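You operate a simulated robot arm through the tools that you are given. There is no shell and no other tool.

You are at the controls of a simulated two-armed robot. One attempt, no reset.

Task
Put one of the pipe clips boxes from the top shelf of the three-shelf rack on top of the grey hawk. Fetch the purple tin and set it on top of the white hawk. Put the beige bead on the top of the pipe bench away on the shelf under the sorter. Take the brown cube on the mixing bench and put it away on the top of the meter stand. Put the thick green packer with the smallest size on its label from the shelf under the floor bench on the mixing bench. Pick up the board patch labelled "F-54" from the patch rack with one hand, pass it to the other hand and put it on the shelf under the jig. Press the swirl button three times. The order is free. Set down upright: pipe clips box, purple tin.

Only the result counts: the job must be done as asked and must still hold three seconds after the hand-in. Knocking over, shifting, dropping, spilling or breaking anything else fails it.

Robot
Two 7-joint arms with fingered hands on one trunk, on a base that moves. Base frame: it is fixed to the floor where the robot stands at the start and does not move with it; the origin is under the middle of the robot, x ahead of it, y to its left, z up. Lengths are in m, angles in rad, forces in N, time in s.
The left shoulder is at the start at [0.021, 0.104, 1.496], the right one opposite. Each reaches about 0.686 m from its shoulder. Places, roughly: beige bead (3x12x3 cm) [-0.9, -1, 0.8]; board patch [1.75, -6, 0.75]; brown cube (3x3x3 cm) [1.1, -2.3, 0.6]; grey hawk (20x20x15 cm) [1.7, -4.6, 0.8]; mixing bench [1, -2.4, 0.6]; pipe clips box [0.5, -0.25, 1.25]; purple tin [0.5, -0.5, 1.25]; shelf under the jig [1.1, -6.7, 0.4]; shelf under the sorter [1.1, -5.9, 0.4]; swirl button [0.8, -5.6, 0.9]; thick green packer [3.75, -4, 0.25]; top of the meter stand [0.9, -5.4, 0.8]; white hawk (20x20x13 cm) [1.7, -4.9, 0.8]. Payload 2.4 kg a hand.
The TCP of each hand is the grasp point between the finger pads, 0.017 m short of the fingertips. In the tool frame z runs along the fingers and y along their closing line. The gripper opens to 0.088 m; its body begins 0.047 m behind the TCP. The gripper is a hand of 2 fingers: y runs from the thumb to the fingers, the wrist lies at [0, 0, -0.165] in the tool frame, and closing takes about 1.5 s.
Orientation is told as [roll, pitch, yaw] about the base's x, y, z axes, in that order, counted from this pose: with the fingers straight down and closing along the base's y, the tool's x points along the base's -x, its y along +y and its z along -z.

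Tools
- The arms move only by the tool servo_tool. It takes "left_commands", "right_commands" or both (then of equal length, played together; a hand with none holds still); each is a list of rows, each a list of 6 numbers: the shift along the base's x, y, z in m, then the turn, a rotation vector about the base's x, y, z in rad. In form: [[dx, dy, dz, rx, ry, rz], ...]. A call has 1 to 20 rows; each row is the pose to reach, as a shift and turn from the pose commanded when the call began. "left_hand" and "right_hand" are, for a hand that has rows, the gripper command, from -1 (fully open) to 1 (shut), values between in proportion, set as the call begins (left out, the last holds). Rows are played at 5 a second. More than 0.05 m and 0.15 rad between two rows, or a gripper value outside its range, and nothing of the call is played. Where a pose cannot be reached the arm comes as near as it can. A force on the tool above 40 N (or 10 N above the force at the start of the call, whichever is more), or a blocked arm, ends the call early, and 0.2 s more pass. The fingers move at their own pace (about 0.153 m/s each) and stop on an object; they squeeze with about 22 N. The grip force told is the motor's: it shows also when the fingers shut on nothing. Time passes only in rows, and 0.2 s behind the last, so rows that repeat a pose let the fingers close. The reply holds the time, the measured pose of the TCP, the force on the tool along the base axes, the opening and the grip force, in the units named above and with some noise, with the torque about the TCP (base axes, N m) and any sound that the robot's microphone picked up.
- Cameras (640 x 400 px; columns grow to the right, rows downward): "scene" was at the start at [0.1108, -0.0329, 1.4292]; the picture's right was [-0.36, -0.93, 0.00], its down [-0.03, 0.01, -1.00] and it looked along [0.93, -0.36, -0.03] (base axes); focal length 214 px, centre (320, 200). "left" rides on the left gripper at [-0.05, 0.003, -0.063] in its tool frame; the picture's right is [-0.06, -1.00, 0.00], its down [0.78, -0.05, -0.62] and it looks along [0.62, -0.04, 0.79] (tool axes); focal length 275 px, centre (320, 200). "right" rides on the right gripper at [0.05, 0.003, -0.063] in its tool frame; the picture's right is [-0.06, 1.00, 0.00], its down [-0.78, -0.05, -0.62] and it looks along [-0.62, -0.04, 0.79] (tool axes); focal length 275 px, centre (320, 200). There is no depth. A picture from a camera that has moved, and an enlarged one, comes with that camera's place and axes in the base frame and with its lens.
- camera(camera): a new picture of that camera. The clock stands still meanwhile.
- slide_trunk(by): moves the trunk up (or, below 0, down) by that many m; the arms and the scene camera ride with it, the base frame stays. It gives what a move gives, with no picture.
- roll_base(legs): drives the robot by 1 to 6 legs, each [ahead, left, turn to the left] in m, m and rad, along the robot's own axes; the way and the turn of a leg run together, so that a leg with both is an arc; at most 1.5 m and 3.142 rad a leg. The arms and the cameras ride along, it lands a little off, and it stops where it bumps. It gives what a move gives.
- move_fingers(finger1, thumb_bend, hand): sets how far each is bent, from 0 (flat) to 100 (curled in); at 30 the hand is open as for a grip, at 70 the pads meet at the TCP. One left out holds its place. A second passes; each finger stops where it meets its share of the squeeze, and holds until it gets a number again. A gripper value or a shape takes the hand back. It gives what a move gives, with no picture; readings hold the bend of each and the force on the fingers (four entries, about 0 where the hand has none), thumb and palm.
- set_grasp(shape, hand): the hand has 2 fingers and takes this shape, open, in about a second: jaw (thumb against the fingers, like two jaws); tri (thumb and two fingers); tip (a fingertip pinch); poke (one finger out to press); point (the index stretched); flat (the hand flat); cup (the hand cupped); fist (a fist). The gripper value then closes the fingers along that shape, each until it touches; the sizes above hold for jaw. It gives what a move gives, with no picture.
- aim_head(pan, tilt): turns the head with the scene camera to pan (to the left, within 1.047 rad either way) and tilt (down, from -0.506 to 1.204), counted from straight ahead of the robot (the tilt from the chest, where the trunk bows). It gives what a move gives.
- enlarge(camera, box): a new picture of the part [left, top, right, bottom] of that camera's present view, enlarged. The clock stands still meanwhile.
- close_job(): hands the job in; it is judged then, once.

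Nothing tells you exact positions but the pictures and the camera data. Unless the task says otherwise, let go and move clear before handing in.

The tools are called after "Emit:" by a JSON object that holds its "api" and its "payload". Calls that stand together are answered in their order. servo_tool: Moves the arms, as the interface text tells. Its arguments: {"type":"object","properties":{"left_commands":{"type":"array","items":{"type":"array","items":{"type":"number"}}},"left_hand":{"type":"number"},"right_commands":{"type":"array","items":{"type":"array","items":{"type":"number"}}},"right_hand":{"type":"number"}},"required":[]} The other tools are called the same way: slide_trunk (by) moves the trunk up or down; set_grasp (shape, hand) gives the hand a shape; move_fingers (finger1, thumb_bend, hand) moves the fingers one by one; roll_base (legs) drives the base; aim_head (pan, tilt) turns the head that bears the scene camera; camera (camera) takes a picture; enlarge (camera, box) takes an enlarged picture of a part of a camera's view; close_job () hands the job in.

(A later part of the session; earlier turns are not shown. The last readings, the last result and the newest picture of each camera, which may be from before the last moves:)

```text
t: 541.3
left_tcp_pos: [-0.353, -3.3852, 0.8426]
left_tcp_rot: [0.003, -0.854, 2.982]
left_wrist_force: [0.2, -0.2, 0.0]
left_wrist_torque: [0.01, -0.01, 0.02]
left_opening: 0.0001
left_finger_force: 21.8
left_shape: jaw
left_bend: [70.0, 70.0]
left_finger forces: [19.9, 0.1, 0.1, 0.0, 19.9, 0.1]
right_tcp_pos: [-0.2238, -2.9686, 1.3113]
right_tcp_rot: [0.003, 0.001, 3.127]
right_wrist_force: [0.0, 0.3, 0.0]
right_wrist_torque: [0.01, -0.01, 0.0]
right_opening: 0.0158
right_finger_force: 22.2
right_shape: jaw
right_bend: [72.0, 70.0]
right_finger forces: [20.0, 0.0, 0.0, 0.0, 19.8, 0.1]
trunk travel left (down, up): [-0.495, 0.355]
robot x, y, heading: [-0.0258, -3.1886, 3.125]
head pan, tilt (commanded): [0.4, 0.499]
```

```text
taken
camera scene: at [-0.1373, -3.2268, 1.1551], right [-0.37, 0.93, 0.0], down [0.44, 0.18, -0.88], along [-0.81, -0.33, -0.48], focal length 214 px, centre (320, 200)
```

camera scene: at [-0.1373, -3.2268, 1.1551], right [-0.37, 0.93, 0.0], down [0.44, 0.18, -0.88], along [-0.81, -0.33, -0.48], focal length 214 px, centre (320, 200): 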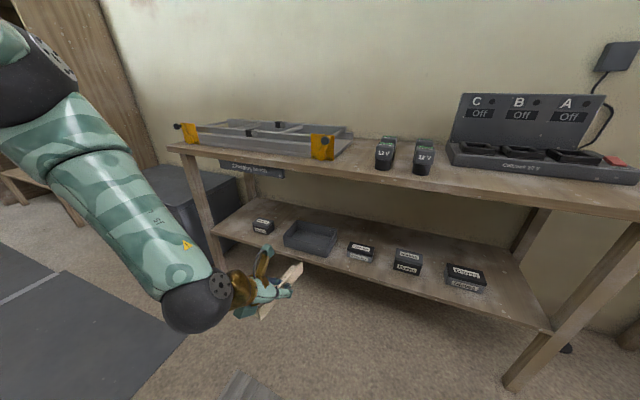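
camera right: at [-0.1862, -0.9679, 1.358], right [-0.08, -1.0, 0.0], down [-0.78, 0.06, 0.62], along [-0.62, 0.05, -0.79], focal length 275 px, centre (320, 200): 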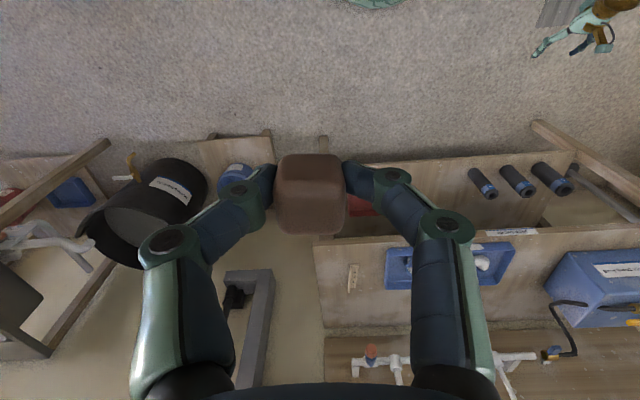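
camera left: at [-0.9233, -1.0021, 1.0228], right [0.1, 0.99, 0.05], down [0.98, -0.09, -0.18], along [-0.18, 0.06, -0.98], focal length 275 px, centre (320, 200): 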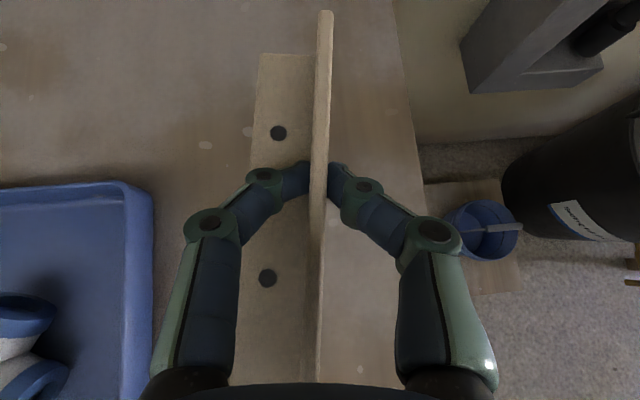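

Turning to face east and strafing south to the meter stand.

Emit:
{"api": "roll_base", "payload": {"legs": [[0, 0, -3.125], [0, -1.1, 0], [0, -1.05, 0]]}}

Emit:
{"api": "aim_head", "payload": {"pan": -0.1, "tilt": 0.5}}

Emit:
{"api": "camera", "payload": {"camera": "scene"}}

```text
t: 559.5
left_tcp_pos: [0.2435, -5.1864, 0.8427]
left_tcp_rot: [0.003, -0.854, -0.178]
left_wrist_force: [0.6, 0.1, 0.3]
left_wrist_torque: [-0.01, -0.01, -0.02]
left_opening: 0.0002
left_finger_force: 22.2
left_shape: jaw
left_bend: [70.0, 70.0]
left_finger forces: [19.8, 0.1, 0.0, 0.0, 19.7, 0.0]
right_tcp_pos: [0.1068, -5.6019, 1.3115]
right_tcp_rot: [0.004, 0.002, -0.033]
right_wrist_force: [0.4, 1.3, -0.7]
right_wrist_torque: [0.01, 0.02, 0.06]
right_opening: 0.0158
right_finger_force: 22.0
right_shape: jaw
right_bend: [72.0, 70.0]
right_finger forces: [19.8, 0.0, 0.0, 0.0, 19.9, 0.1]
trunk travel left (down, up): [-0.495, 0.355]
robot x, y, heading: [-0.0876, -5.3735, -0.037]
head pan, tilt (commanded): [0.4, 0.499]
```

```text
t: 560.4
left_tcp_pos: [0.2446, -5.1863, 0.842]
left_tcp_rot: [0.001, -0.852, -0.178]
left_wrist_force: [0.1, -0.4, -0.9]
left_wrist_torque: [0.0, 0.0, 0.0]
left_opening: 0.0
left_finger_force: 22.2
left_shape: jaw
left_bend: [70.0, 70.0]
left_finger forces: [19.9, 0.0, 0.0, 0.0, 19.7, 0.0]
right_tcp_pos: [0.1061, -5.6002, 1.31]
right_tcp_rot: [0.001, 0.002, -0.033]
right_wrist_force: [0.0, 1.3, 0.0]
right_wrist_torque: [0.01, 0.01, 0.02]
right_opening: 0.0156
right_finger_force: 22.5
right_shape: jaw
right_bend: [72.0, 70.0]
right_finger forces: [19.8, 0.1, 0.0, 0.1, 19.7, 0.0]
trunk travel left (down, up): [-0.495, 0.355]
robot x, y, heading: [-0.0879, -5.3726, -0.038]
head pan, tilt (commanded): [-0.099, 0.499]
```

```text
taken
camera scene: at [0.0297, -5.3864, 1.1551], right [-0.13, -0.99, 0.0], down [-0.47, 0.06, -0.88], along [0.87, -0.12, -0.48], focal length 214 px, centre (320, 200)
```

scene: 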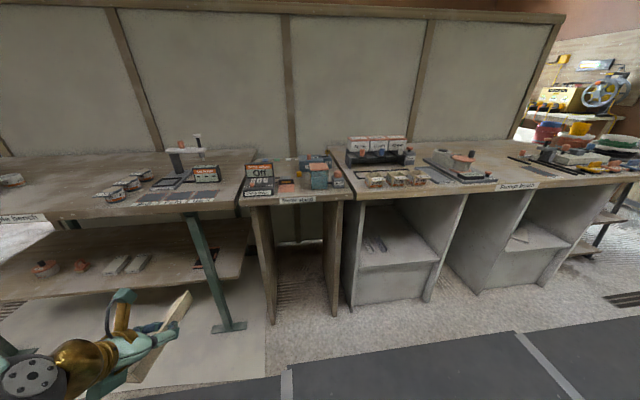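

I'll place the bead first. Strafing to the sorter unit and lowering the trunk.

Emit:
{"api": "roll_base", "payload": {"legs": [[0, -0.8, 0.038]]}}

Emit:
{"api": "slide_trunk", "payload": {"by": -0.38}}

Emit:
{"api": "aim_head", "payload": {"pan": 0.3, "tilt": 0.5}}

Emit:
{"api": "camera", "payload": {"camera": "scene"}}

Emit:
{"api": "camera", "payload": {"camera": "left"}}

```text
t: 564.6
left_tcp_pos: [0.2245, -5.9641, 0.8426]
left_tcp_rot: [0.002, -0.852, -0.13]
left_wrist_force: [-0.4, 0.1, 0.3]
left_wrist_torque: [-0.02, 0.01, -0.01]
left_opening: 0.0
left_finger_force: 21.9
left_shape: jaw
left_bend: [70.0, 70.0]
left_finger forces: [19.9, 0.0, 0.0, 0.1, 19.7, 0.0]
right_tcp_pos: [0.107, -6.3825, 1.3124]
right_tcp_rot: [0.004, 0.002, 0.014]
right_wrist_force: [0.5, 1.2, 0.8]
right_wrist_torque: [-0.01, -0.01, -0.02]
right_opening: 0.0156
right_finger_force: 22.0
right_shape: jaw
right_bend: [72.0, 70.0]
right_finger forces: [19.8, 0.1, 0.1, 0.0, 19.8, 0.1]
trunk travel left (down, up): [-0.495, 0.355]
robot x, y, heading: [-0.0973, -6.1643, 0.013]
head pan, tilt (commanded): [-0.099, 0.499]
```

```text
t: 568.3
left_tcp_pos: [0.2245, -5.962, 0.4625]
left_tcp_rot: [0.003, -0.853, -0.132]
left_wrist_force: [-0.8, -0.1, -0.1]
left_wrist_torque: [0.01, -0.01, 0.02]
left_opening: 0.0002
left_finger_force: 22.0
left_shape: jaw
left_bend: [70.0, 70.0]
left_finger forces: [19.9, 0.1, 0.0, 0.0, 19.9, 0.0]
right_tcp_pos: [0.1073, -6.3826, 0.9318]
right_tcp_rot: [0.005, 0.002, 0.013]
right_wrist_force: [-0.6, -0.3, 0.3]
right_wrist_torque: [-0.04, -0.02, 0.01]
right_opening: 0.0158
right_finger_force: 21.8
right_shape: jaw
right_bend: [72.0, 70.0]
right_finger forces: [19.8, 0.1, 0.0, 0.0, 19.9, 0.0]
trunk travel left (down, up): [-0.115, 0.735]
robot x, y, heading: [-0.0999, -6.1628, 0.013]
head pan, tilt (commanded): [-0.099, 0.499]
```

```text
t: 569.2
left_tcp_pos: [0.2245, -5.9625, 0.4634]
left_tcp_rot: [0.001, -0.855, -0.132]
left_wrist_force: [0.3, -0.7, -0.2]
left_wrist_torque: [0.02, 0.01, -0.02]
left_opening: 0.0
left_finger_force: 21.6
left_shape: jaw
left_bend: [70.0, 70.0]
left_finger forces: [19.9, 0.0, 0.0, 0.0, 20.0, 0.0]
right_tcp_pos: [0.106, -6.3819, 0.9314]
right_tcp_rot: [0.003, 0.001, 0.014]
right_wrist_force: [-0.1, 0.3, -0.7]
right_wrist_torque: [0.04, -0.01, 0.01]
right_opening: 0.0159
right_finger_force: 22.3
right_shape: jaw
right_bend: [72.0, 70.0]
right_finger forces: [19.9, 0.0, 0.0, 0.1, 19.8, 0.0]
trunk travel left (down, up): [-0.115, 0.735]
robot x, y, heading: [-0.0956, -6.1639, 0.012]
head pan, tilt (commanded): [0.3, 0.499]
```

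```text
taken
camera scene: at [0.0295, -6.1363, 0.7756], right [0.3, -0.95, 0.0], down [-0.46, -0.15, -0.88], along [0.84, 0.27, -0.48], focal length 214 px, centre (320, 200)
```

scene: 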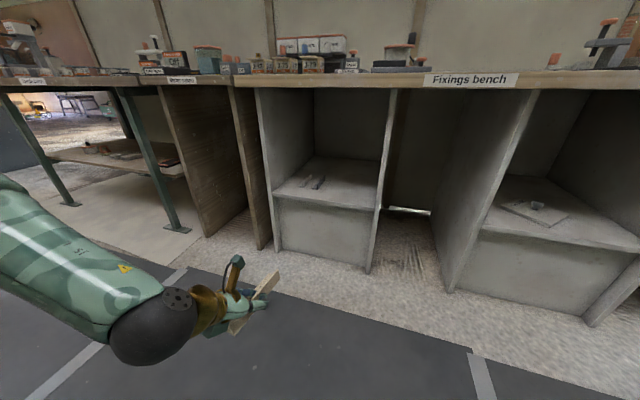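

```text
taken
camera left: at [0.2112, -5.9578, 0.5416], right [-0.09, -0.99, 0.05], down [-0.98, 0.08, -0.18], along [0.18, -0.06, -0.98], focal length 275 px, centre (320, 200)
```

left: 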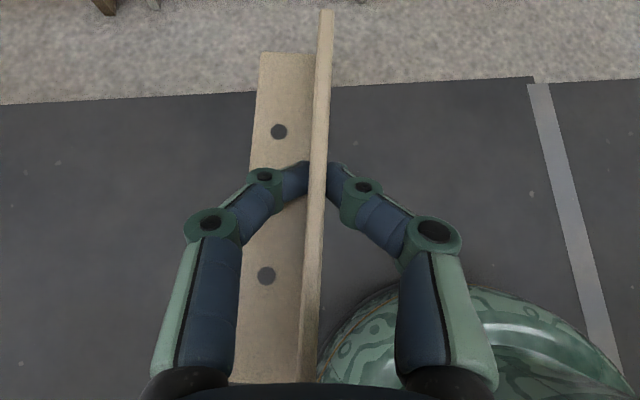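

Both shelves visible; F-54 is still in place. Zooming on the sorter shelf.

Emit:
{"api": "enlarge", "payload": {"camera": "scene", "box": [240, 110, 420, 222]}}

```text
3.56 times, centred on (330, 166) of scene
camera zoom: at [0.0295, -6.1363, 0.7756], right [0.3, -0.95, 0.0], down [-0.46, -0.15, -0.88], along [0.84, 0.27, -0.48], focal length 763 px, centre (284, 321)
```

zoom: 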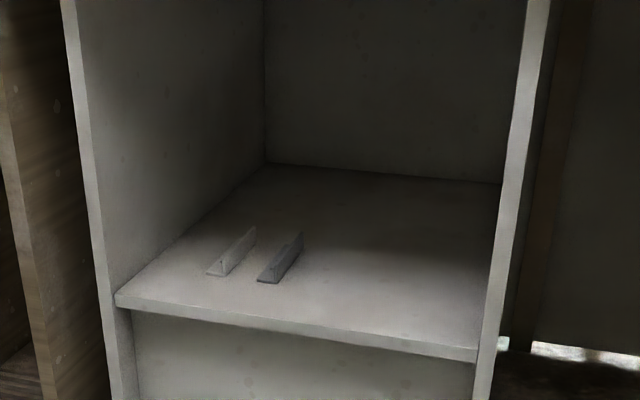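

Free space right of the two existing beads on the shelf. Driving in (base forward 0.5 m), then I'll extend the arm.

Emit:
{"api": "roll_base", "payload": {"legs": [[0.3, -0.035, -0.012], [0.2, 0, 0]]}}

Emit:
{"api": "camera", "payload": {"camera": "scene"}}

Emit:
{"api": "camera", "payload": {"camera": "left"}}

```text
t: 572.4
left_tcp_pos: [0.7283, -6.0061, 0.4624]
left_tcp_rot: [0.003, -0.854, -0.149]
left_wrist_force: [-0.2, 0.5, 0.3]
left_wrist_torque: [0.02, 0.01, 0.01]
left_opening: 0.0002
left_finger_force: 21.6
left_shape: jaw
left_bend: [70.0, 70.0]
left_finger forces: [19.9, 0.0, 0.0, 0.1, 19.9, 0.1]
right_tcp_pos: [0.602, -6.4239, 0.932]
right_tcp_rot: [0.003, 0.002, -0.006]
right_wrist_force: [0.3, 0.6, 0.1]
right_wrist_torque: [-0.05, 0.0, -0.01]
right_opening: 0.0158
right_finger_force: 22.2
right_shape: jaw
right_bend: [72.0, 70.0]
right_finger forces: [19.8, 0.0, 0.0, 0.1, 19.7, 0.0]
trunk travel left (down, up): [-0.115, 0.735]
robot x, y, heading: [0.4002, -6.2, -0.012]
head pan, tilt (commanded): [0.3, 0.499]
```

```text
taken
camera scene: at [0.5306, -6.176, 0.7756], right [0.29, -0.96, 0.0], down [-0.46, -0.14, -0.88], along [0.84, 0.25, -0.48], focal length 214 px, centre (320, 200)
```

scene: 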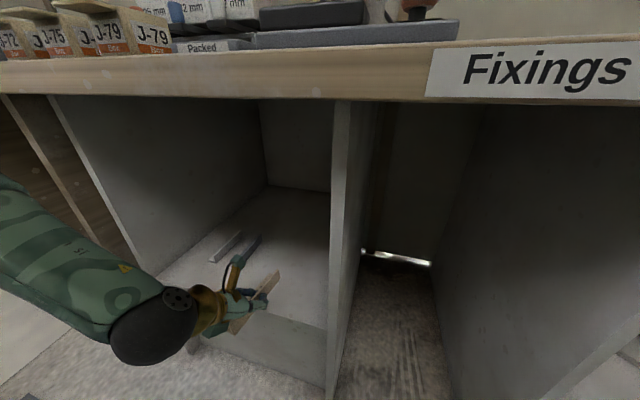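

```text
taken
camera left: at [0.7157, -6.0012, 0.5417], right [-0.11, -0.99, 0.05], down [-0.98, 0.1, -0.18], along [0.18, -0.06, -0.98], focal length 275 px, centre (320, 200)
```

left: 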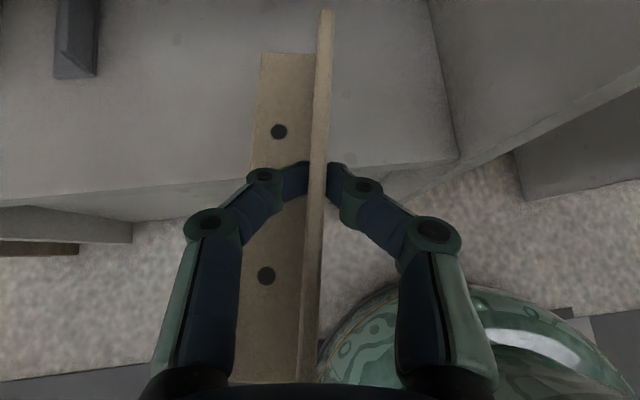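

Well positioned between the dark bead and the right panel. Extending the arm 15 cm into the shelf.

Emit:
{"api": "servo_tool", "payload": {"left_commands": [[0.03, 0, 0, 0, 0, 0], [0.06, 0, 0, 0, 0, 0], [0.09, 0, 0, 0, 0, 0], [0.12, 0, 0, 0, 0, 0], [0.15, 0, 0, 0, 0, 0]]}}

Emit:
{"api": "camera", "payload": {"camera": "left"}}

Emit:
{"api": "camera", "payload": {"camera": "scene"}}

```text
t: 573.6
left_tcp_pos: [0.88, -6.0073, 0.4623]
left_tcp_rot: [-0.001, -0.853, -0.149]
left_wrist_force: [0.1, 0.0, 0.2]
left_wrist_torque: [0.01, -0.01, -0.01]
left_opening: 0.0
left_finger_force: 22.1
left_shape: jaw
left_bend: [70.0, 70.0]
left_finger forces: [19.9, 0.0, 0.0, 0.0, 19.9, 0.0]
right_tcp_pos: [0.6032, -6.4239, 0.9314]
right_tcp_rot: [0.004, 0.002, -0.004]
right_wrist_force: [0.0, -0.5, 0.2]
right_wrist_torque: [-0.02, 0.0, 0.01]
right_opening: 0.0156
right_finger_force: 21.7
right_shape: jaw
right_bend: [72.0, 70.0]
right_finger forces: [19.8, 0.0, 0.1, 0.0, 19.8, 0.0]
trunk travel left (down, up): [-0.115, 0.735]
robot x, y, heading: [0.4022, -6.2036, -0.011]
head pan, tilt (commanded): [0.3, 0.499]
```

```text
taken
camera left: at [0.8661, -6.0011, 0.5427], right [-0.11, -0.99, 0.05], down [-0.98, 0.1, -0.18], along [0.18, -0.06, -0.98], focal length 275 px, centre (320, 200)
```

left: 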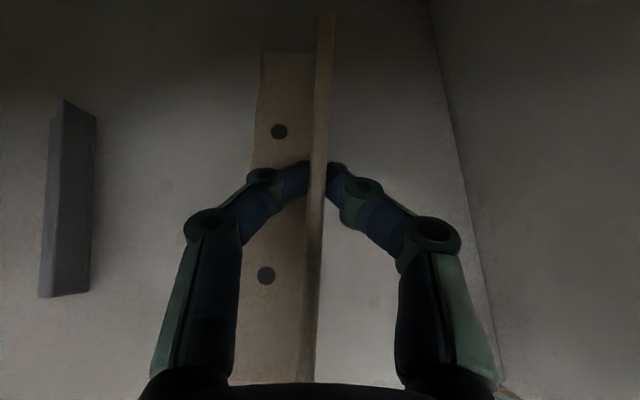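

```text
taken
camera scene: at [0.5306, -6.1759, 0.7756], right [0.29, -0.96, 0.0], down [-0.46, -0.14, -0.88], along [0.84, 0.25, -0.48], focal length 214 px, centre (320, 200)
```

scene: 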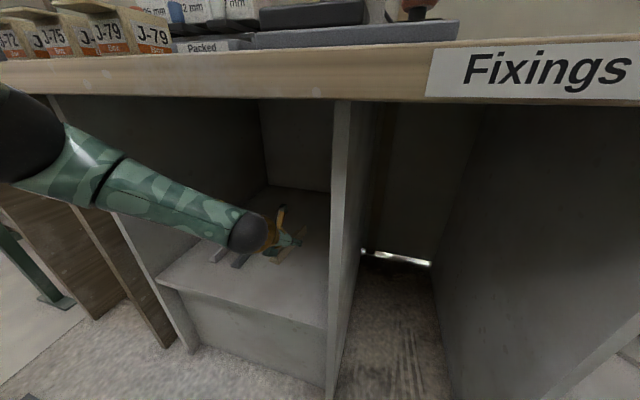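

Lowering the bead toward the shelf.

Emit:
{"api": "slide_trunk", "payload": {"by": -0.075}}

Emit:
{"api": "slide_trunk", "payload": {"by": -0.008}}

Emit:
{"api": "camera", "payload": {"camera": "left"}}

```text
t: 574.8
left_tcp_pos: [0.8771, -6.0061, 0.387]
left_tcp_rot: [0.002, -0.854, -0.149]
left_wrist_force: [0.3, -0.4, -0.4]
left_wrist_torque: [0.01, 0.0, 0.04]
left_opening: 0.0
left_finger_force: 21.5
left_shape: jaw
left_bend: [70.0, 70.0]
left_finger forces: [19.9, 0.0, 0.1, 0.0, 19.9, 0.0]
right_tcp_pos: [0.6027, -6.4219, 0.8564]
right_tcp_rot: [0.003, 0.001, -0.006]
right_wrist_force: [0.8, 0.3, -0.5]
right_wrist_torque: [0.02, 0.01, 0.03]
right_opening: 0.0155
right_finger_force: 21.1
right_shape: jaw
right_bend: [72.0, 70.0]
right_finger forces: [19.8, 0.1, 0.1, 0.0, 19.8, 0.0]
trunk travel left (down, up): [-0.04, 0.81]
robot x, y, heading: [0.4005, -6.2025, -0.012]
head pan, tilt (commanded): [0.3, 0.499]
```

```text
t: 575.3
left_tcp_pos: [0.8789, -6.0049, 0.3796]
left_tcp_rot: [0.0, -0.852, -0.149]
left_wrist_force: [-0.4, -0.1, 0.6]
left_wrist_torque: [0.02, -0.03, -0.03]
left_opening: 0.0
left_finger_force: 21.9
left_shape: jaw
left_bend: [70.0, 70.0]
left_finger forces: [20.0, 0.1, 0.1, 0.0, 19.8, 0.0]
right_tcp_pos: [0.6028, -6.4237, 0.8483]
right_tcp_rot: [0.002, 0.002, -0.006]
right_wrist_force: [-0.6, 0.3, -0.4]
right_wrist_torque: [0.02, -0.01, 0.01]
right_opening: 0.0155
right_finger_force: 21.7
right_shape: jaw
right_bend: [72.0, 70.0]
right_finger forces: [19.8, 0.0, 0.1, 0.1, 19.9, 0.0]
trunk travel left (down, up): [-0.032, 0.818]
robot x, y, heading: [0.4002, -6.2031, -0.007]
head pan, tilt (commanded): [0.3, 0.499]
```

```text
taken
camera left: at [0.8658, -6.0013, 0.4586], right [-0.11, -0.99, 0.05], down [-0.98, 0.1, -0.18], along [0.18, -0.06, -0.98], focal length 275 px, centre (320, 200)
```

left: 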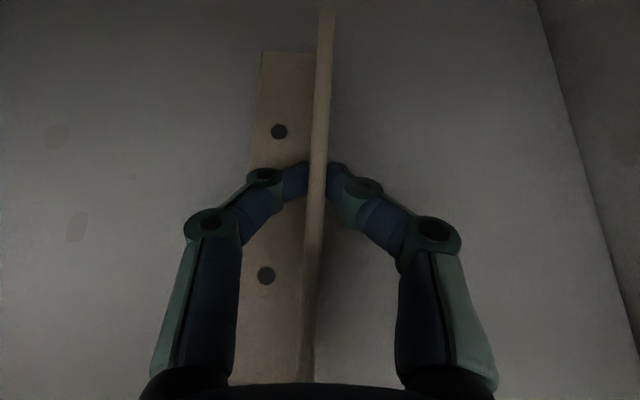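

Continuing down in small steps until contact.

Emit:
{"api": "slide_trunk", "payload": {"by": -0.006}}

Emit:
{"api": "slide_trunk", "payload": {"by": -0.005}}

Emit:
{"api": "slide_trunk", "payload": {"by": -0.004}}

```text
t: 575.9
left_tcp_pos: [0.879, -6.0071, 0.3756]
left_tcp_rot: [0.003, -0.856, -0.15]
left_wrist_force: [-2.0, 0.3, 11.9]
left_wrist_torque: [0.02, -0.07, -0.01]
left_opening: 0.0
left_finger_force: 22.2
left_shape: jaw
left_bend: [70.0, 71.0]
left_finger forces: [23.1, 0.0, 0.1, 0.0, 23.8, 0.1]
right_tcp_pos: [0.6016, -6.4236, 0.8427]
right_tcp_rot: [0.002, 0.003, -0.004]
right_wrist_force: [-0.2, -1.0, -0.2]
right_wrist_torque: [0.01, 0.0, -0.03]
right_opening: 0.016
right_finger_force: 22.3
right_shape: jaw
right_bend: [72.0, 70.0]
right_finger forces: [19.9, 0.0, 0.1, 0.1, 19.8, 0.0]
trunk travel left (down, up): [-0.026, 0.824]
robot x, y, heading: [0.403, -6.2002, -0.013]
head pan, tilt (commanded): [0.3, 0.499]
```

```text
t: 576.4
left_tcp_pos: [0.8804, -6.0059, 0.3725]
left_tcp_rot: [0.004, -0.859, -0.151]
left_wrist_force: [-1.9, -1.9, 36.2]
left_wrist_torque: [0.0, -0.32, -0.02]
left_opening: 0.0017
left_finger_force: 22.3
left_shape: jaw
left_bend: [71.0, 72.0]
left_finger forces: [29.1, 0.0, 0.1, 0.0, 28.5, 0.0]
right_tcp_pos: [0.6, -6.4237, 0.8385]
right_tcp_rot: [0.003, 0.0, -0.005]
right_wrist_force: [0.2, 0.3, -0.4]
right_wrist_torque: [-0.02, 0.0, 0.01]
right_opening: 0.016
right_finger_force: 21.7
right_shape: jaw
right_bend: [72.0, 70.0]
right_finger forces: [19.8, 0.0, 0.0, 0.1, 19.8, 0.0]
trunk travel left (down, up): [-0.021, 0.829]
robot x, y, heading: [0.399, -6.2025, -0.007]
head pan, tilt (commanded): [0.3, 0.499]
```

```text
t: 576.8
left_tcp_pos: [0.8841, -6.0069, 0.3722]
left_tcp_rot: [0.004, -0.87, -0.15]
left_wrist_force: [-1.5, 0.0, 22.5]
left_wrist_torque: [-0.04, -0.19, -0.01]
left_opening: 0.0026
left_finger_force: 22.3
left_shape: jaw
left_bend: [72.0, 73.0]
left_finger forces: [25.2, 0.0, 0.0, 0.1, 25.6, 0.0]
right_tcp_pos: [0.602, -6.4237, 0.8373]
right_tcp_rot: [0.002, 0.0, -0.005]
right_wrist_force: [-1.0, 0.8, -0.4]
right_wrist_torque: [0.03, -0.01, -0.02]
right_opening: 0.0156
right_finger_force: 22.0
right_shape: jaw
right_bend: [72.0, 70.0]
right_finger forces: [19.9, 0.0, 0.0, 0.1, 19.8, 0.1]
trunk travel left (down, up): [-0.019, 0.83]
robot x, y, heading: [0.4014, -6.2003, -0.007]
head pan, tilt (commanded): [0.3, 0.499]
stopped: the force on the tool passed its limit at 50 N (the readings are from after the stop); the commanded pose is now the measured one
```

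Contact made. Relieving pressure, opening the fingers, and lifting off.

Emit:
{"api": "servo_tool", "payload": {"left_commands": [[0, 0, 0.003, 0, 0, 0], [0, 0, 0.003, 0, 0, 0]]}}

Emit:
{"api": "servo_tool", "payload": {"left_commands": [[0, 0, 0, 0, 0, 0], [0, 0, 0, 0, 0, 0], [0, 0, 0, 0, 0, 0], [0, 0, 0, 0, 0, 0]], "left_hand": 0.3}}

Emit:
{"api": "camera", "payload": {"camera": "left"}}

```text
t: 577.4
left_tcp_pos: [0.8823, -6.0063, 0.3729]
left_tcp_rot: [0.003, -0.862, -0.151]
left_wrist_force: [1.2, -0.2, 14.2]
left_wrist_torque: [-0.02, -0.12, -0.01]
left_opening: 0.0021
left_finger_force: 21.7
left_shape: jaw
left_bend: [72.0, 73.0]
left_finger forces: [22.9, 0.0, 0.1, 0.1, 23.0, 0.1]
right_tcp_pos: [0.603, -6.4232, 0.8368]
right_tcp_rot: [0.004, 0.0, -0.006]
right_wrist_force: [0.7, 0.5, -0.4]
right_wrist_torque: [0.0, 0.0, -0.04]
right_opening: 0.0157
right_finger_force: 22.3
right_shape: jaw
right_bend: [72.0, 70.0]
right_finger forces: [19.8, 0.0, 0.0, 0.1, 19.9, 0.1]
trunk travel left (down, up): [-0.019, 0.83]
robot x, y, heading: [0.4019, -6.2053, -0.005]
head pan, tilt (commanded): [0.3, 0.499]
```

```text
t: 578.4
left_tcp_pos: [0.8814, -6.0067, 0.3717]
left_tcp_rot: [0.001, -0.861, -0.15]
left_wrist_force: [0.2, -0.4, 2.6]
left_wrist_torque: [0.03, -0.04, -0.04]
left_opening: 0.0292
left_finger_force: 0.0
left_shape: jaw
left_bend: [75.0, 70.0]
left_finger forces: [2.3, 0.0, 0.0, 0.1, 0.0, 0.0]
right_tcp_pos: [0.6015, -6.4246, 0.8358]
right_tcp_rot: [0.004, 0.0, -0.005]
right_wrist_force: [0.5, -0.5, 0.0]
right_wrist_torque: [0.0, 0.01, 0.05]
right_opening: 0.0154
right_finger_force: 22.0
right_shape: jaw
right_bend: [72.0, 70.0]
right_finger forces: [19.8, 0.0, 0.1, 0.0, 19.8, 0.1]
trunk travel left (down, up): [-0.019, 0.83]
robot x, y, heading: [0.4012, -6.2007, -0.014]
head pan, tilt (commanded): [0.3, 0.499]
```

```text
taken
camera left: at [0.8673, -6.0015, 0.4515], right [-0.11, -0.99, 0.05], down [-0.98, 0.1, -0.19], along [0.19, -0.07, -0.98], focal length 275 px, centre (320, 200)
```

left: 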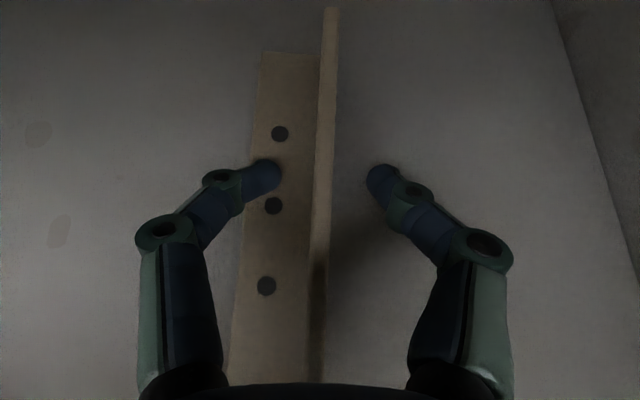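

Fingers released the bead, which lies flat on the shelf. Rising by the trunk and retracting.

Emit:
{"api": "slide_trunk", "payload": {"by": 0.08}}

Emit:
{"api": "camera", "payload": {"camera": "left"}}

Emit:
{"api": "servo_tool", "payload": {"left_commands": [[-0.04, 0, 0, 0, 0, 0], [-0.08, 0, 0, 0, 0, 0], [-0.12, 0, 0, 0, 0, 0], [-0.15, 0, 0, 0, 0, 0]]}}

Emit:
{"api": "roll_base", "payload": {"legs": [[-0.4, 0, 0]]}}

Emit:
{"api": "slide_trunk", "payload": {"by": 0.3}}

Emit:
{"api": "aim_head", "payload": {"pan": 0.3, "tilt": 0.6}}

Emit:
{"api": "camera", "payload": {"camera": "scene"}}

```text
t: 579.5
left_tcp_pos: [0.881, -6.0066, 0.4524]
left_tcp_rot: [0.001, -0.86, -0.149]
left_wrist_force: [-0.6, -1.3, 0.1]
left_wrist_torque: [-0.01, -0.03, 0.01]
left_opening: 0.0306
left_finger_force: 0.2
left_shape: jaw
left_bend: [74.0, 70.0]
left_finger forces: [0.0, 0.0, 0.0, 0.1, 0.1, 0.0]
right_tcp_pos: [0.6035, -6.4232, 0.9157]
right_tcp_rot: [0.004, 0.002, -0.006]
right_wrist_force: [0.1, -0.3, 0.1]
right_wrist_torque: [-0.02, -0.01, 0.03]
right_opening: 0.0158
right_finger_force: 22.5
right_shape: jaw
right_bend: [72.0, 70.0]
right_finger forces: [19.7, 0.1, 0.0, 0.1, 19.8, 0.1]
trunk travel left (down, up): [-0.099, 0.75]
robot x, y, heading: [0.4048, -6.1996, -0.016]
head pan, tilt (commanded): [0.3, 0.499]
```

```text
taken
camera left: at [0.8675, -6.0015, 0.5312], right [-0.11, -0.99, 0.05], down [-0.98, 0.1, -0.19], along [0.18, -0.07, -0.98], focal length 275 px, centre (320, 200)
```

left: 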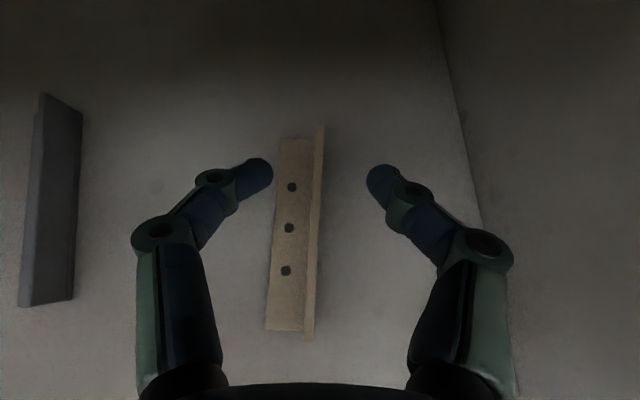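

```text
t: 580.5
left_tcp_pos: [0.7303, -6.0069, 0.4528]
left_tcp_rot: [0.002, -0.859, -0.151]
left_wrist_force: [1.0, -0.4, -0.7]
left_wrist_torque: [-0.01, 0.02, 0.04]
left_opening: 0.0303
left_finger_force: 0.1
left_shape: jaw
left_bend: [74.0, 70.0]
left_finger forces: [0.1, 0.0, 0.0, 0.0, 0.1, 0.0]
right_tcp_pos: [0.6028, -6.4242, 0.9168]
right_tcp_rot: [0.004, 0.002, -0.004]
right_wrist_force: [-0.3, 0.4, 0.2]
right_wrist_torque: [0.02, -0.02, 0.03]
right_opening: 0.0157
right_finger_force: 22.2
right_shape: jaw
right_bend: [72.0, 70.0]
right_finger forces: [19.7, 0.0, 0.1, 0.0, 19.8, 0.1]
trunk travel left (down, up): [-0.099, 0.75]
robot x, y, heading: [0.4009, -6.2016, -0.006]
head pan, tilt (commanded): [0.3, 0.499]
```

```text
t: 583.0
left_tcp_pos: [0.33, -6.0023, 0.4511]
left_tcp_rot: [0.004, -0.861, -0.143]
left_wrist_force: [-0.3, -0.2, -0.6]
left_wrist_torque: [0.0, -0.01, 0.03]
left_opening: 0.0302
left_finger_force: 0.1
left_shape: jaw
left_bend: [74.0, 70.0]
left_finger forces: [0.0, 0.1, 0.0, 0.0, 0.0, 0.0]
right_tcp_pos: [0.2039, -6.4203, 0.916]
right_tcp_rot: [0.004, 0.001, 0.0]
right_wrist_force: [0.4, 0.3, 0.0]
right_wrist_torque: [0.0, -0.01, -0.02]
right_opening: 0.0157
right_finger_force: 21.8
right_shape: jaw
right_bend: [72.0, 70.0]
right_finger forces: [19.8, 0.0, 0.0, 0.0, 19.8, 0.0]
trunk travel left (down, up): [-0.099, 0.75]
robot x, y, heading: [0.0041, -6.1986, -0.006]
head pan, tilt (commanded): [0.3, 0.499]
```

```text
t: 586.0
left_tcp_pos: [0.3302, -6.0017, 0.7526]
left_tcp_rot: [0.0, -0.86, -0.144]
left_wrist_force: [0.1, -0.4, 0.4]
left_wrist_torque: [-0.02, -0.01, -0.02]
left_opening: 0.0305
left_finger_force: 0.1
left_shape: jaw
left_bend: [74.0, 70.0]
left_finger forces: [0.1, 0.0, 0.1, 0.0, 0.0, 0.1]
right_tcp_pos: [0.2046, -6.4195, 1.2175]
right_tcp_rot: [0.003, 0.001, 0.001]
right_wrist_force: [-0.4, -0.2, -1.4]
right_wrist_torque: [0.03, 0.01, 0.02]
right_opening: 0.0156
right_finger_force: 21.7
right_shape: jaw
right_bend: [72.0, 70.0]
right_finger forces: [19.9, 0.1, 0.0, 0.0, 19.8, 0.1]
trunk travel left (down, up): [-0.399, 0.45]
robot x, y, heading: [0.0037, -6.2019, 0.002]
head pan, tilt (commanded): [0.3, 0.499]
```

```text
t: 586.7
left_tcp_pos: [0.3306, -6.0023, 0.7524]
left_tcp_rot: [0.003, -0.86, -0.146]
left_wrist_force: [0.2, -0.5, -0.4]
left_wrist_torque: [-0.01, -0.04, 0.02]
left_opening: 0.0305
left_finger_force: 0.1
left_shape: jaw
left_bend: [74.0, 70.0]
left_finger forces: [0.1, 0.0, 0.0, 0.0, 0.0, 0.0]
right_tcp_pos: [0.2038, -6.4193, 1.217]
right_tcp_rot: [0.004, 0.002, -0.001]
right_wrist_force: [0.8, 0.2, -0.9]
right_wrist_torque: [-0.04, -0.01, 0.01]
right_opening: 0.0159
right_finger_force: 22.2
right_shape: jaw
right_bend: [72.0, 70.0]
right_finger forces: [19.8, 0.1, 0.0, 0.0, 19.7, 0.0]
trunk travel left (down, up): [-0.399, 0.45]
robot x, y, heading: [0.0005, -6.1958, 0.0]
head pan, tilt (commanded): [0.3, 0.6]
```

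```text
taken
camera scene: at [0.116, -6.1734, 1.0501], right [0.29, -0.96, 0.0], down [-0.54, -0.17, -0.83], along [0.79, 0.24, -0.56], focal length 214 px, centre (320, 200)
```

scene: 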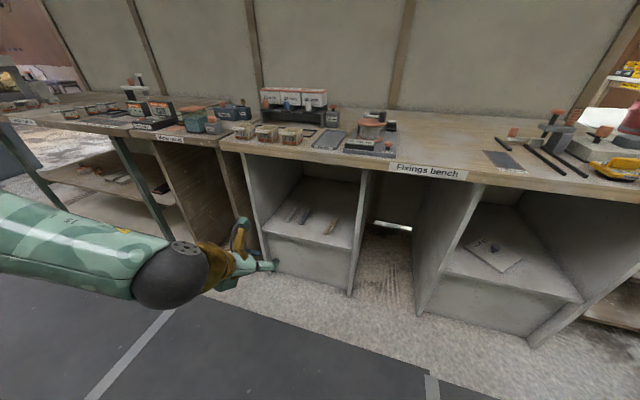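

Bead is placed on the sorter shelf and F-54 still on the jig shelf. Last item: the cube onto the meter stand. Raising trunk, tucking the left hand higher, and moving in front of the stand.

Emit:
{"api": "slide_trunk", "payload": {"by": 0.1}}

Emit:
{"api": "servo_tool", "payload": {"left_commands": [[-0.02, 0, 0.04, 0, 0, 0], [-0.04, 0, 0.08, 0, 0, 0], [-0.06, 0, 0.12, 0, 0, 0]]}}

Emit:
{"api": "roll_base", "payload": {"legs": [[0, 0.985, 0]]}}

Emit:
{"api": "servo_tool", "payload": {"right_commands": [[0.01, 0, 0, 0, 0, 0.14], [0.02, 0, 0, 0, 0, 0.28], [0.03, 0, 0, 0, 0, 0.42], [0.04, 0, 0, 0, 0, 0.56], [0.05, 0, 0, 0, 0, 0.7], [0.05, 0, 0, 0, 0, 0.84], [0.05, 0, 0, 0, 0, 0.98], [0.05, 0, 0, 0, 0, 1.12], [0.05, 0, 0, 0, 0, 1.26], [0.05, 0, 0, 0, 0, 1.4], [0.05, 0, 0, 0, 0, 1.54]]}}

Emit:
{"api": "aim_head", "payload": {"pan": -0.3, "tilt": 0.5}}

Emit:
{"api": "camera", "payload": {"camera": "scene"}}

```text
t: 588.0
left_tcp_pos: [0.3302, -6.0037, 0.8531]
left_tcp_rot: [0.001, -0.861, -0.143]
left_wrist_force: [-0.5, 0.1, 0.6]
left_wrist_torque: [0.02, 0.01, 0.02]
left_opening: 0.0304
left_finger_force: 0.0
left_shape: jaw
left_bend: [74.0, 70.0]
left_finger forces: [0.1, 0.0, 0.0, 0.2, 0.1, 0.0]
right_tcp_pos: [0.2037, -6.419, 1.3158]
right_tcp_rot: [0.002, 0.003, 0.001]
right_wrist_force: [0.2, 0.5, -0.2]
right_wrist_torque: [0.0, -0.01, -0.04]
right_opening: 0.0158
right_finger_force: 22.2
right_shape: jaw
right_bend: [72.0, 70.0]
right_finger forces: [19.7, 0.1, 0.1, 0.0, 19.8, 0.0]
trunk travel left (down, up): [-0.499, 0.35]
robot x, y, heading: [0.0057, -6.1985, -0.004]
head pan, tilt (commanded): [0.3, 0.6]
```

```text
t: 588.8
left_tcp_pos: [0.2708, -6.0018, 0.9731]
left_tcp_rot: [0.002, -0.86, -0.144]
left_wrist_force: [0.2, -0.5, 0.0]
left_wrist_torque: [0.02, -0.02, -0.01]
left_opening: 0.0304
left_finger_force: 0.1
left_shape: jaw
left_bend: [74.0, 70.0]
left_finger forces: [0.1, 0.0, 0.0, 0.1, 0.1, 0.0]
right_tcp_pos: [0.2031, -6.4206, 1.317]
right_tcp_rot: [0.003, 0.002, 0.0]
right_wrist_force: [0.0, 0.0, -0.1]
right_wrist_torque: [0.01, -0.01, -0.01]
right_opening: 0.0155
right_finger_force: 22.6
right_shape: jaw
right_bend: [72.0, 70.0]
right_finger forces: [19.9, 0.0, 0.0, 0.1, 19.8, 0.1]
trunk travel left (down, up): [-0.499, 0.35]
robot x, y, heading: [0.0006, -6.1972, -0.006]
head pan, tilt (commanded): [0.3, 0.6]
```

```text
t: 593.9
left_tcp_pos: [0.2701, -5.0168, 0.9726]
left_tcp_rot: [0.002, -0.86, -0.138]
left_wrist_force: [0.1, -0.6, 0.9]
left_wrist_torque: [-0.02, 0.01, 0.03]
left_opening: 0.0306
left_finger_force: 0.2
left_shape: jaw
left_bend: [74.0, 70.0]
left_finger forces: [0.1, 0.1, 0.1, 0.0, 0.0, 0.1]
right_tcp_pos: [0.2061, -5.4369, 1.3166]
right_tcp_rot: [0.003, 0.002, 0.003]
right_wrist_force: [-0.8, 0.3, 0.2]
right_wrist_torque: [0.02, 0.0, -0.01]
right_opening: 0.0157
right_finger_force: 22.0
right_shape: jaw
right_bend: [72.0, 70.0]
right_finger forces: [19.9, 0.0, 0.0, 0.0, 19.8, 0.0]
trunk travel left (down, up): [-0.499, 0.35]
robot x, y, heading: [0.0043, -5.2177, -0.002]
head pan, tilt (commanded): [0.3, 0.6]
```

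```text
t: 596.3
left_tcp_pos: [0.2698, -5.0187, 0.9719]
left_tcp_rot: [0.001, -0.862, -0.14]
left_wrist_force: [0.0, 0.6, -0.6]
left_wrist_torque: [-0.03, 0.02, -0.01]
left_opening: 0.0306
left_finger_force: 0.0
left_shape: jaw
left_bend: [74.0, 70.0]
left_finger forces: [0.0, 0.0, 0.1, 0.1, 0.1, 0.0]
right_tcp_pos: [0.2558, -5.4367, 1.3176]
right_tcp_rot: [0.003, 0.002, 1.549]
right_wrist_force: [-0.2, -0.9, -0.3]
right_wrist_torque: [0.01, 0.0, 0.02]
right_opening: 0.0155
right_finger_force: 21.9
right_shape: jaw
right_bend: [72.0, 70.0]
right_finger forces: [19.8, 0.0, 0.0, 0.1, 19.8, 0.1]
trunk travel left (down, up): [-0.499, 0.35]
robot x, y, heading: [0.0001, -5.2177, 0.001]
head pan, tilt (commanded): [0.3, 0.6]
```

```text
t: 597.3
left_tcp_pos: [0.2699, -5.0181, 0.9732]
left_tcp_rot: [0.001, -0.861, -0.138]
left_wrist_force: [0.9, -0.3, -0.6]
left_wrist_torque: [-0.02, 0.03, 0.01]
left_opening: 0.0306
left_finger_force: 0.1
left_shape: jaw
left_bend: [74.0, 70.0]
left_finger forces: [0.0, 0.0, 0.1, 0.0, 0.0, 0.1]
right_tcp_pos: [0.2562, -5.4358, 1.3173]
right_tcp_rot: [0.003, 0.002, 1.546]
right_wrist_force: [0.0, -0.2, 0.2]
right_wrist_torque: [0.02, -0.03, 0.02]
right_opening: 0.0158
right_finger_force: 21.8
right_shape: jaw
right_bend: [72.0, 70.0]
right_finger forces: [19.9, 0.0, 0.0, 0.1, 19.8, 0.0]
trunk travel left (down, up): [-0.499, 0.35]
robot x, y, heading: [0.0035, -5.2182, -0.002]
head pan, tilt (commanded): [-0.3, 0.499]
```

```text
taken
camera scene: at [0.117, -5.2439, 1.1598], right [-0.29, -0.96, 0.0], down [-0.46, 0.14, -0.88], along [0.84, -0.26, -0.48], focal length 214 px, centre (320, 200)
```

scene: 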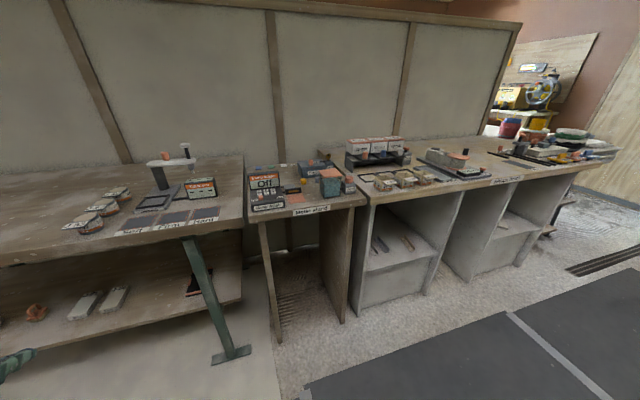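

Driving forward 0.4 m to the stand and looking from above.

Emit:
{"api": "roll_base", "payload": {"legs": [[0.39, 0, 0]]}}

Emit:
{"api": "aim_head", "payload": {"pan": -0.4, "tilt": 0.8}}

Emit:
{"api": "camera", "payload": {"camera": "scene"}}

Emit:
{"api": "camera", "payload": {"camera": "right"}}

```text
t: 599.8
left_tcp_pos: [0.6534, -5.0158, 0.9731]
left_tcp_rot: [0.002, -0.859, -0.135]
left_wrist_force: [-0.7, 0.3, 0.1]
left_wrist_torque: [0.0, 0.0, -0.03]
left_opening: 0.0305
left_finger_force: 0.0
left_shape: jaw
left_bend: [74.0, 70.0]
left_finger forces: [0.1, 0.0, 0.0, 0.1, 0.1, 0.1]
right_tcp_pos: [0.6395, -5.4354, 1.3175]
right_tcp_rot: [0.003, 0.001, 1.548]
right_wrist_force: [-0.2, -0.2, -0.8]
right_wrist_torque: [0.02, -0.02, -0.01]
right_opening: 0.0157
right_finger_force: 22.0
right_shape: jaw
right_bend: [72.0, 70.0]
right_finger forces: [19.7, 0.1, 0.1, 0.0, 19.8, 0.0]
trunk travel left (down, up): [-0.499, 0.35]
robot x, y, heading: [0.3846, -5.2179, 0.004]
head pan, tilt (commanded): [-0.3, 0.499]
```

```text
t: 600.6
left_tcp_pos: [0.6534, -5.016, 0.9727]
left_tcp_rot: [0.0, -0.861, -0.136]
left_wrist_force: [-0.5, -0.4, 0.2]
left_wrist_torque: [-0.02, 0.0, -0.01]
left_opening: 0.0305
left_finger_force: 0.0
left_shape: jaw
left_bend: [74.0, 70.0]
left_finger forces: [0.1, 0.0, 0.0, 0.1, 0.0, 0.0]
right_tcp_pos: [0.6397, -5.4349, 1.3172]
right_tcp_rot: [0.003, 0.001, 1.549]
right_wrist_force: [-0.3, 1.0, 0.4]
right_wrist_torque: [-0.04, 0.01, -0.01]
right_opening: 0.0158
right_finger_force: 22.0
right_shape: jaw
right_bend: [72.0, 70.0]
right_finger forces: [19.9, 0.1, 0.0, 0.0, 19.8, 0.0]
trunk travel left (down, up): [-0.499, 0.35]
robot x, y, heading: [0.3847, -5.2141, 0.006]
head pan, tilt (commanded): [-0.4, 0.799]
```

```text
taken
camera scene: at [0.4873, -5.2472, 1.1339], right [-0.39, -0.92, 0.0], down [-0.66, 0.28, -0.7], along [0.64, -0.27, -0.72], focal length 214 px, centre (320, 200)
```

scene: 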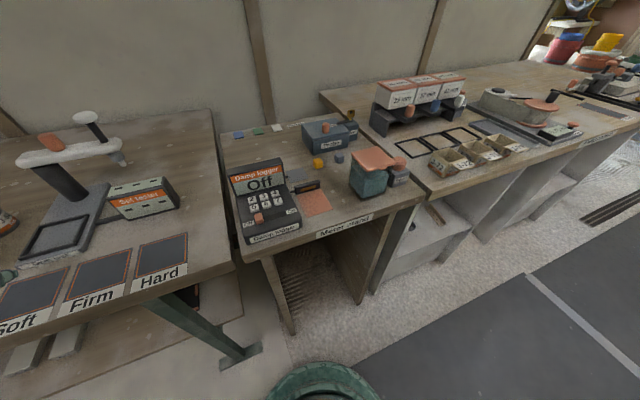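

```text
taken
camera right: at [0.6355, -5.4847, 1.3823], right [-1.0, 0.08, 0.0], down [0.07, 0.78, 0.62], along [0.05, 0.61, -0.79], focal length 275 px, centre (320, 200)
```

right: 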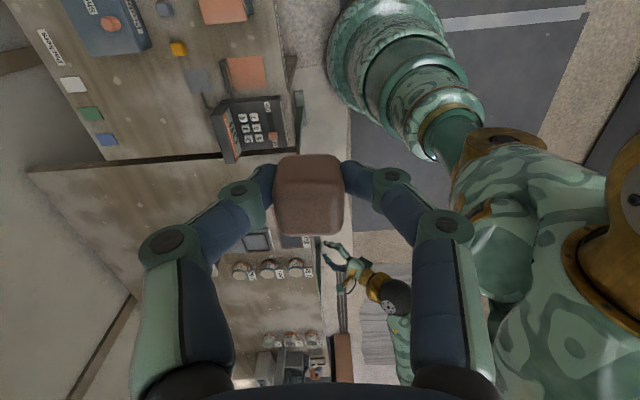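

Zooming on the stand top to choose the exact free spot.

Emit:
{"api": "enlarge", "payload": {"camera": "scene", "box": [210, 100, 440, 244]}}

```text
2.78 times, centred on (325, 172) of scene
camera zoom: at [0.4873, -5.2472, 1.1339], right [-0.39, -0.92, 0.0], down [-0.66, 0.28, -0.7], along [0.64, -0.27, -0.72], focal length 596 px, centre (306, 278)
```

zoom: 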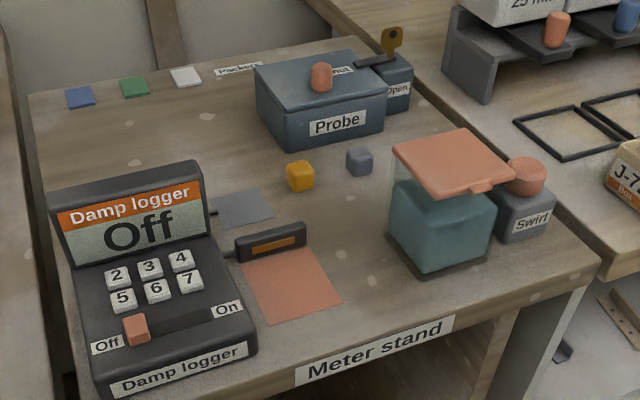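

I'll place the cube without yaw between the jar and the flat orange card, at ≈[0.805, -5.407]. Rotating the right hand back and moving to hover above.

Emit:
{"api": "servo_tool", "payload": {"right_commands": [[0.01, 0, 0, 0, 0, -0.14], [0.02, 0.003, 0, 0, 0, -0.28], [0.03, 0.006, 0, 0, 0, -0.42], [0.04, 0.009, -0.01, 0, 0, -0.56], [0.05, 0.012, -0.02, 0, 0, -0.7], [0.06, 0.015, -0.04, 0, 0, -0.84], [0.075, 0.018, -0.06, 0, 0, -0.98], [0.09, 0.021, -0.08, 0, 0, -1.12], [0.11, 0.024, -0.1, 0, 0, -1.26], [0.13, 0.026, -0.12, 0, 0, -1.4], [0.15, 0.028, -0.15, 0, 0, -1.548], [0.165, 0.028, -0.19, 0, 0, -1.548], [0.165, 0.028, -0.23, 0, 0, -1.548], [0.165, 0.028, -0.27, 0, 0, -1.548], [0.165, 0.028, -0.31, 0, 0, -1.548], [0.165, 0.028, -0.34, 0, 0, -1.548]]}}

Emit:
{"api": "camera", "payload": {"camera": "right"}}

Emit:
{"api": "enlarge", "payload": {"camera": "scene", "box": [210, 100, 440, 244]}}

```text
t: 604.0
left_tcp_pos: [0.6515, -5.0174, 0.9723]
left_tcp_rot: [0.002, -0.86, -0.136]
left_wrist_force: [0.5, -0.3, 0.0]
left_wrist_torque: [0.01, -0.01, 0.03]
left_opening: 0.0306
left_finger_force: 0.0
left_shape: jaw
left_bend: [74.0, 70.0]
left_finger forces: [0.0, 0.1, 0.0, 0.1, 0.0, 0.0]
right_tcp_pos: [0.7872, -5.4155, 0.9951]
right_tcp_rot: [0.004, 0.001, 0.001]
right_wrist_force: [0.1, 0.9, 0.1]
right_wrist_torque: [0.01, -0.01, -0.02]
right_opening: 0.0157
right_finger_force: 21.7
right_shape: jaw
right_bend: [72.0, 70.0]
right_finger forces: [19.8, 0.0, 0.0, 0.0, 19.8, 0.0]
right hand out of reach, approached as far as the arm can: row 15, 16
trunk travel left (down, up): [-0.499, 0.35]
robot x, y, heading: [0.3859, -5.2159, 0.002]
head pan, tilt (commanded): [-0.4, 0.799]
```

```text
taken
camera right: at [0.738, -5.4143, 1.0598], right [0.06, 1.0, 0.0], down [0.78, -0.05, 0.62], along [0.62, -0.04, -0.79], focal length 275 px, centre (320, 200)
```

right: 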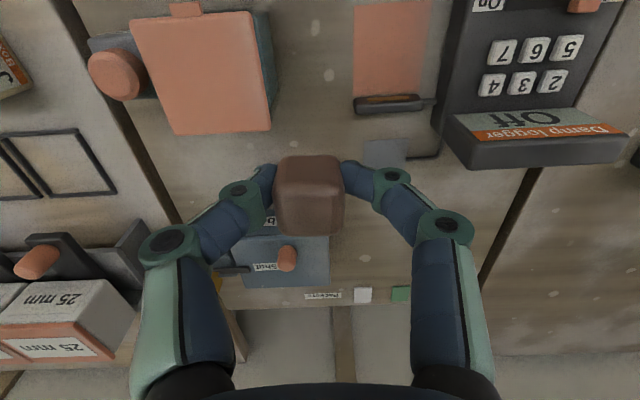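

```text
2.78 times, centred on (325, 172) of scene
camera zoom: at [0.4874, -5.2472, 1.1338], right [-0.39, -0.92, 0.0], down [-0.66, 0.28, -0.7], along [0.64, -0.27, -0.72], focal length 596 px, centre (306, 278)
```

zoom: 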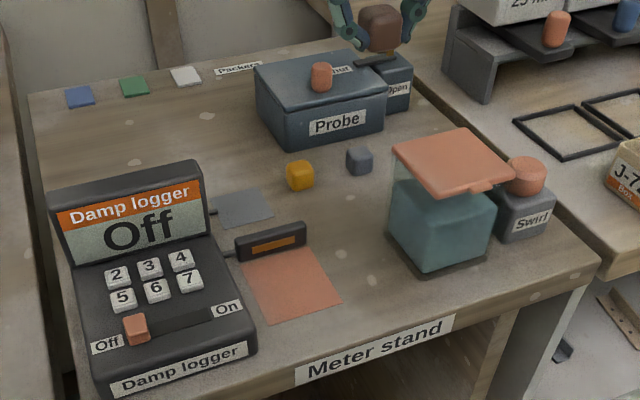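

The right arm can't get lower at this trunk height, and knuckles would be tight beside the jar. I'll test yaw −90° (fingers closing along x), which suits the gap better; first at a safe height.

Emit:
{"api": "servo_tool", "payload": {"right_commands": [[-0.02, 0, 0.03, 0, 0, -0.14], [-0.04, 0, 0.06, 0, 0, -0.28], [-0.05, 0, 0.08, 0, 0, -0.42], [-0.06, 0, 0.08, 0, 0, -0.56], [-0.06, 0, 0.08, 0, 0, -0.7], [-0.06, 0, 0.08, 0, 0, -0.84], [-0.06, 0, 0.08, 0, 0, -0.98], [-0.06, 0, 0.08, 0, 0, -1.12], [-0.06, 0, 0.08, 0, 0, -1.26], [-0.06, 0, 0.08, 0, 0, -1.4], [-0.06, 0, 0.08, 0, 0, -1.55]]}}

```text
t: 606.4
left_tcp_pos: [0.6533, -5.0159, 0.9736]
left_tcp_rot: [0.003, -0.861, -0.137]
left_wrist_force: [0.4, 0.2, 0.1]
left_wrist_torque: [0.01, 0.01, -0.03]
left_opening: 0.0305
left_finger_force: 0.1
left_shape: jaw
left_bend: [74.0, 70.0]
left_finger forces: [0.0, 0.0, 0.1, 0.1, 0.1, 0.0]
right_tcp_pos: [0.7298, -5.5455, 1.0548]
right_tcp_rot: [0.009, 0.048, -1.535]
right_wrist_force: [-0.1, 0.6, 0.1]
right_wrist_torque: [0.01, 0.0, 0.01]
right_opening: 0.0157
right_finger_force: 21.8
right_shape: jaw
right_bend: [72.0, 70.0]
right_finger forces: [20.0, 0.1, 0.0, 0.0, 19.9, 0.0]
right hand out of reach, approached as far as the arm can: row 5, 6, 7, 8, 9, 10, 11
trunk travel left (down, up): [-0.499, 0.35]
robot x, y, heading: [0.3852, -5.2159, 0.004]
head pan, tilt (commanded): [-0.4, 0.799]
```

Yaw −90° pushes the hand outward, so I'll use yaw +90° (which worked) at a spot slightly farther back, ≈[0.835, -5.425]. Rotating in two stages.

Emit:
{"api": "servo_tool", "payload": {"right_commands": [[0, 0.01, 0.02, 0, -0.005, 0.14], [0, 0.02, 0.04, 0, -0.01, 0.28], [-0.01, 0.03, 0.06, 0, -0.015, 0.42], [-0.02, 0.04, 0.08, 0, -0.02, 0.56], [-0.03, 0.05, 0.1, 0, -0.025, 0.7], [-0.04, 0.06, 0.1, 0, -0.03, 0.84], [-0.05, 0.07, 0.1, 0, -0.035, 0.98], [-0.05, 0.08, 0.1, 0, -0.04, 1.12], [-0.05, 0.09, 0.1, 0, -0.04, 1.26], [-0.05, 0.1, 0.1, 0, -0.045, 1.4], [-0.05, 0.11, 0.1, 0, -0.045, 1.535]]}}

Emit:
{"api": "servo_tool", "payload": {"right_commands": [[0, 0, 0, 0, 0, 0.14], [0, 0, 0, 0, 0, 0.28], [0, 0, 0, 0, 0, 0.42], [0, 0, 0, 0, 0, 0.56], [0, 0, 0, 0, 0, 0.7], [0, 0, 0, 0, 0, 0.84], [0, 0, 0, 0, 0, 0.98], [0, 0, 0, 0, 0, 1.12], [0, 0, 0, 0, 0, 1.26], [0, 0, 0, 0, 0, 1.4], [0, 0, 0, 0, 0, 1.54]]}}

```text
t: 608.8
left_tcp_pos: [0.653, -5.0155, 0.9718]
left_tcp_rot: [0.001, -0.861, -0.136]
left_wrist_force: [0.3, 0.2, -0.5]
left_wrist_torque: [0.03, -0.03, -0.01]
left_opening: 0.0307
left_finger_force: 0.0
left_shape: jaw
left_bend: [74.0, 70.0]
left_finger forces: [0.1, 0.0, 0.0, 0.0, 0.1, 0.0]
right_tcp_pos: [0.6784, -5.4382, 1.1592]
right_tcp_rot: [0.031, -0.025, -0.012]
right_wrist_force: [-0.6, 0.1, -0.1]
right_wrist_torque: [0.0, 0.01, 0.0]
right_opening: 0.0156
right_finger_force: 22.0
right_shape: jaw
right_bend: [72.0, 70.0]
right_finger forces: [20.0, 0.1, 0.1, 0.0, 19.9, 0.1]
right hand out of reach, approached as far as the arm can: row 1
trunk travel left (down, up): [-0.499, 0.35]
robot x, y, heading: [0.387, -5.2171, 0.003]
head pan, tilt (commanded): [-0.4, 0.799]
```

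```text
t: 611.2
left_tcp_pos: [0.6526, -5.0165, 0.9733]
left_tcp_rot: [0.002, -0.859, -0.139]
left_wrist_force: [-0.6, -0.3, 0.2]
left_wrist_torque: [0.01, 0.02, -0.03]
left_opening: 0.0307
left_finger_force: 0.0
left_shape: jaw
left_bend: [74.0, 70.0]
left_finger forces: [0.1, 0.0, 0.1, 0.0, 0.0, 0.1]
right_tcp_pos: [0.6776, -5.4395, 1.1601]
right_tcp_rot: [0.033, -0.025, 1.526]
right_wrist_force: [-1.0, 0.1, 0.4]
right_wrist_torque: [-0.02, -0.01, -0.01]
right_opening: 0.0156
right_finger_force: 22.5
right_shape: jaw
right_bend: [72.0, 70.0]
right_finger forces: [19.8, 0.0, 0.1, 0.0, 19.9, 0.1]
trunk travel left (down, up): [-0.499, 0.35]
robot x, y, heading: [0.3844, -5.2143, 0.004]
head pan, tilt (commanded): [-0.4, 0.799]
```

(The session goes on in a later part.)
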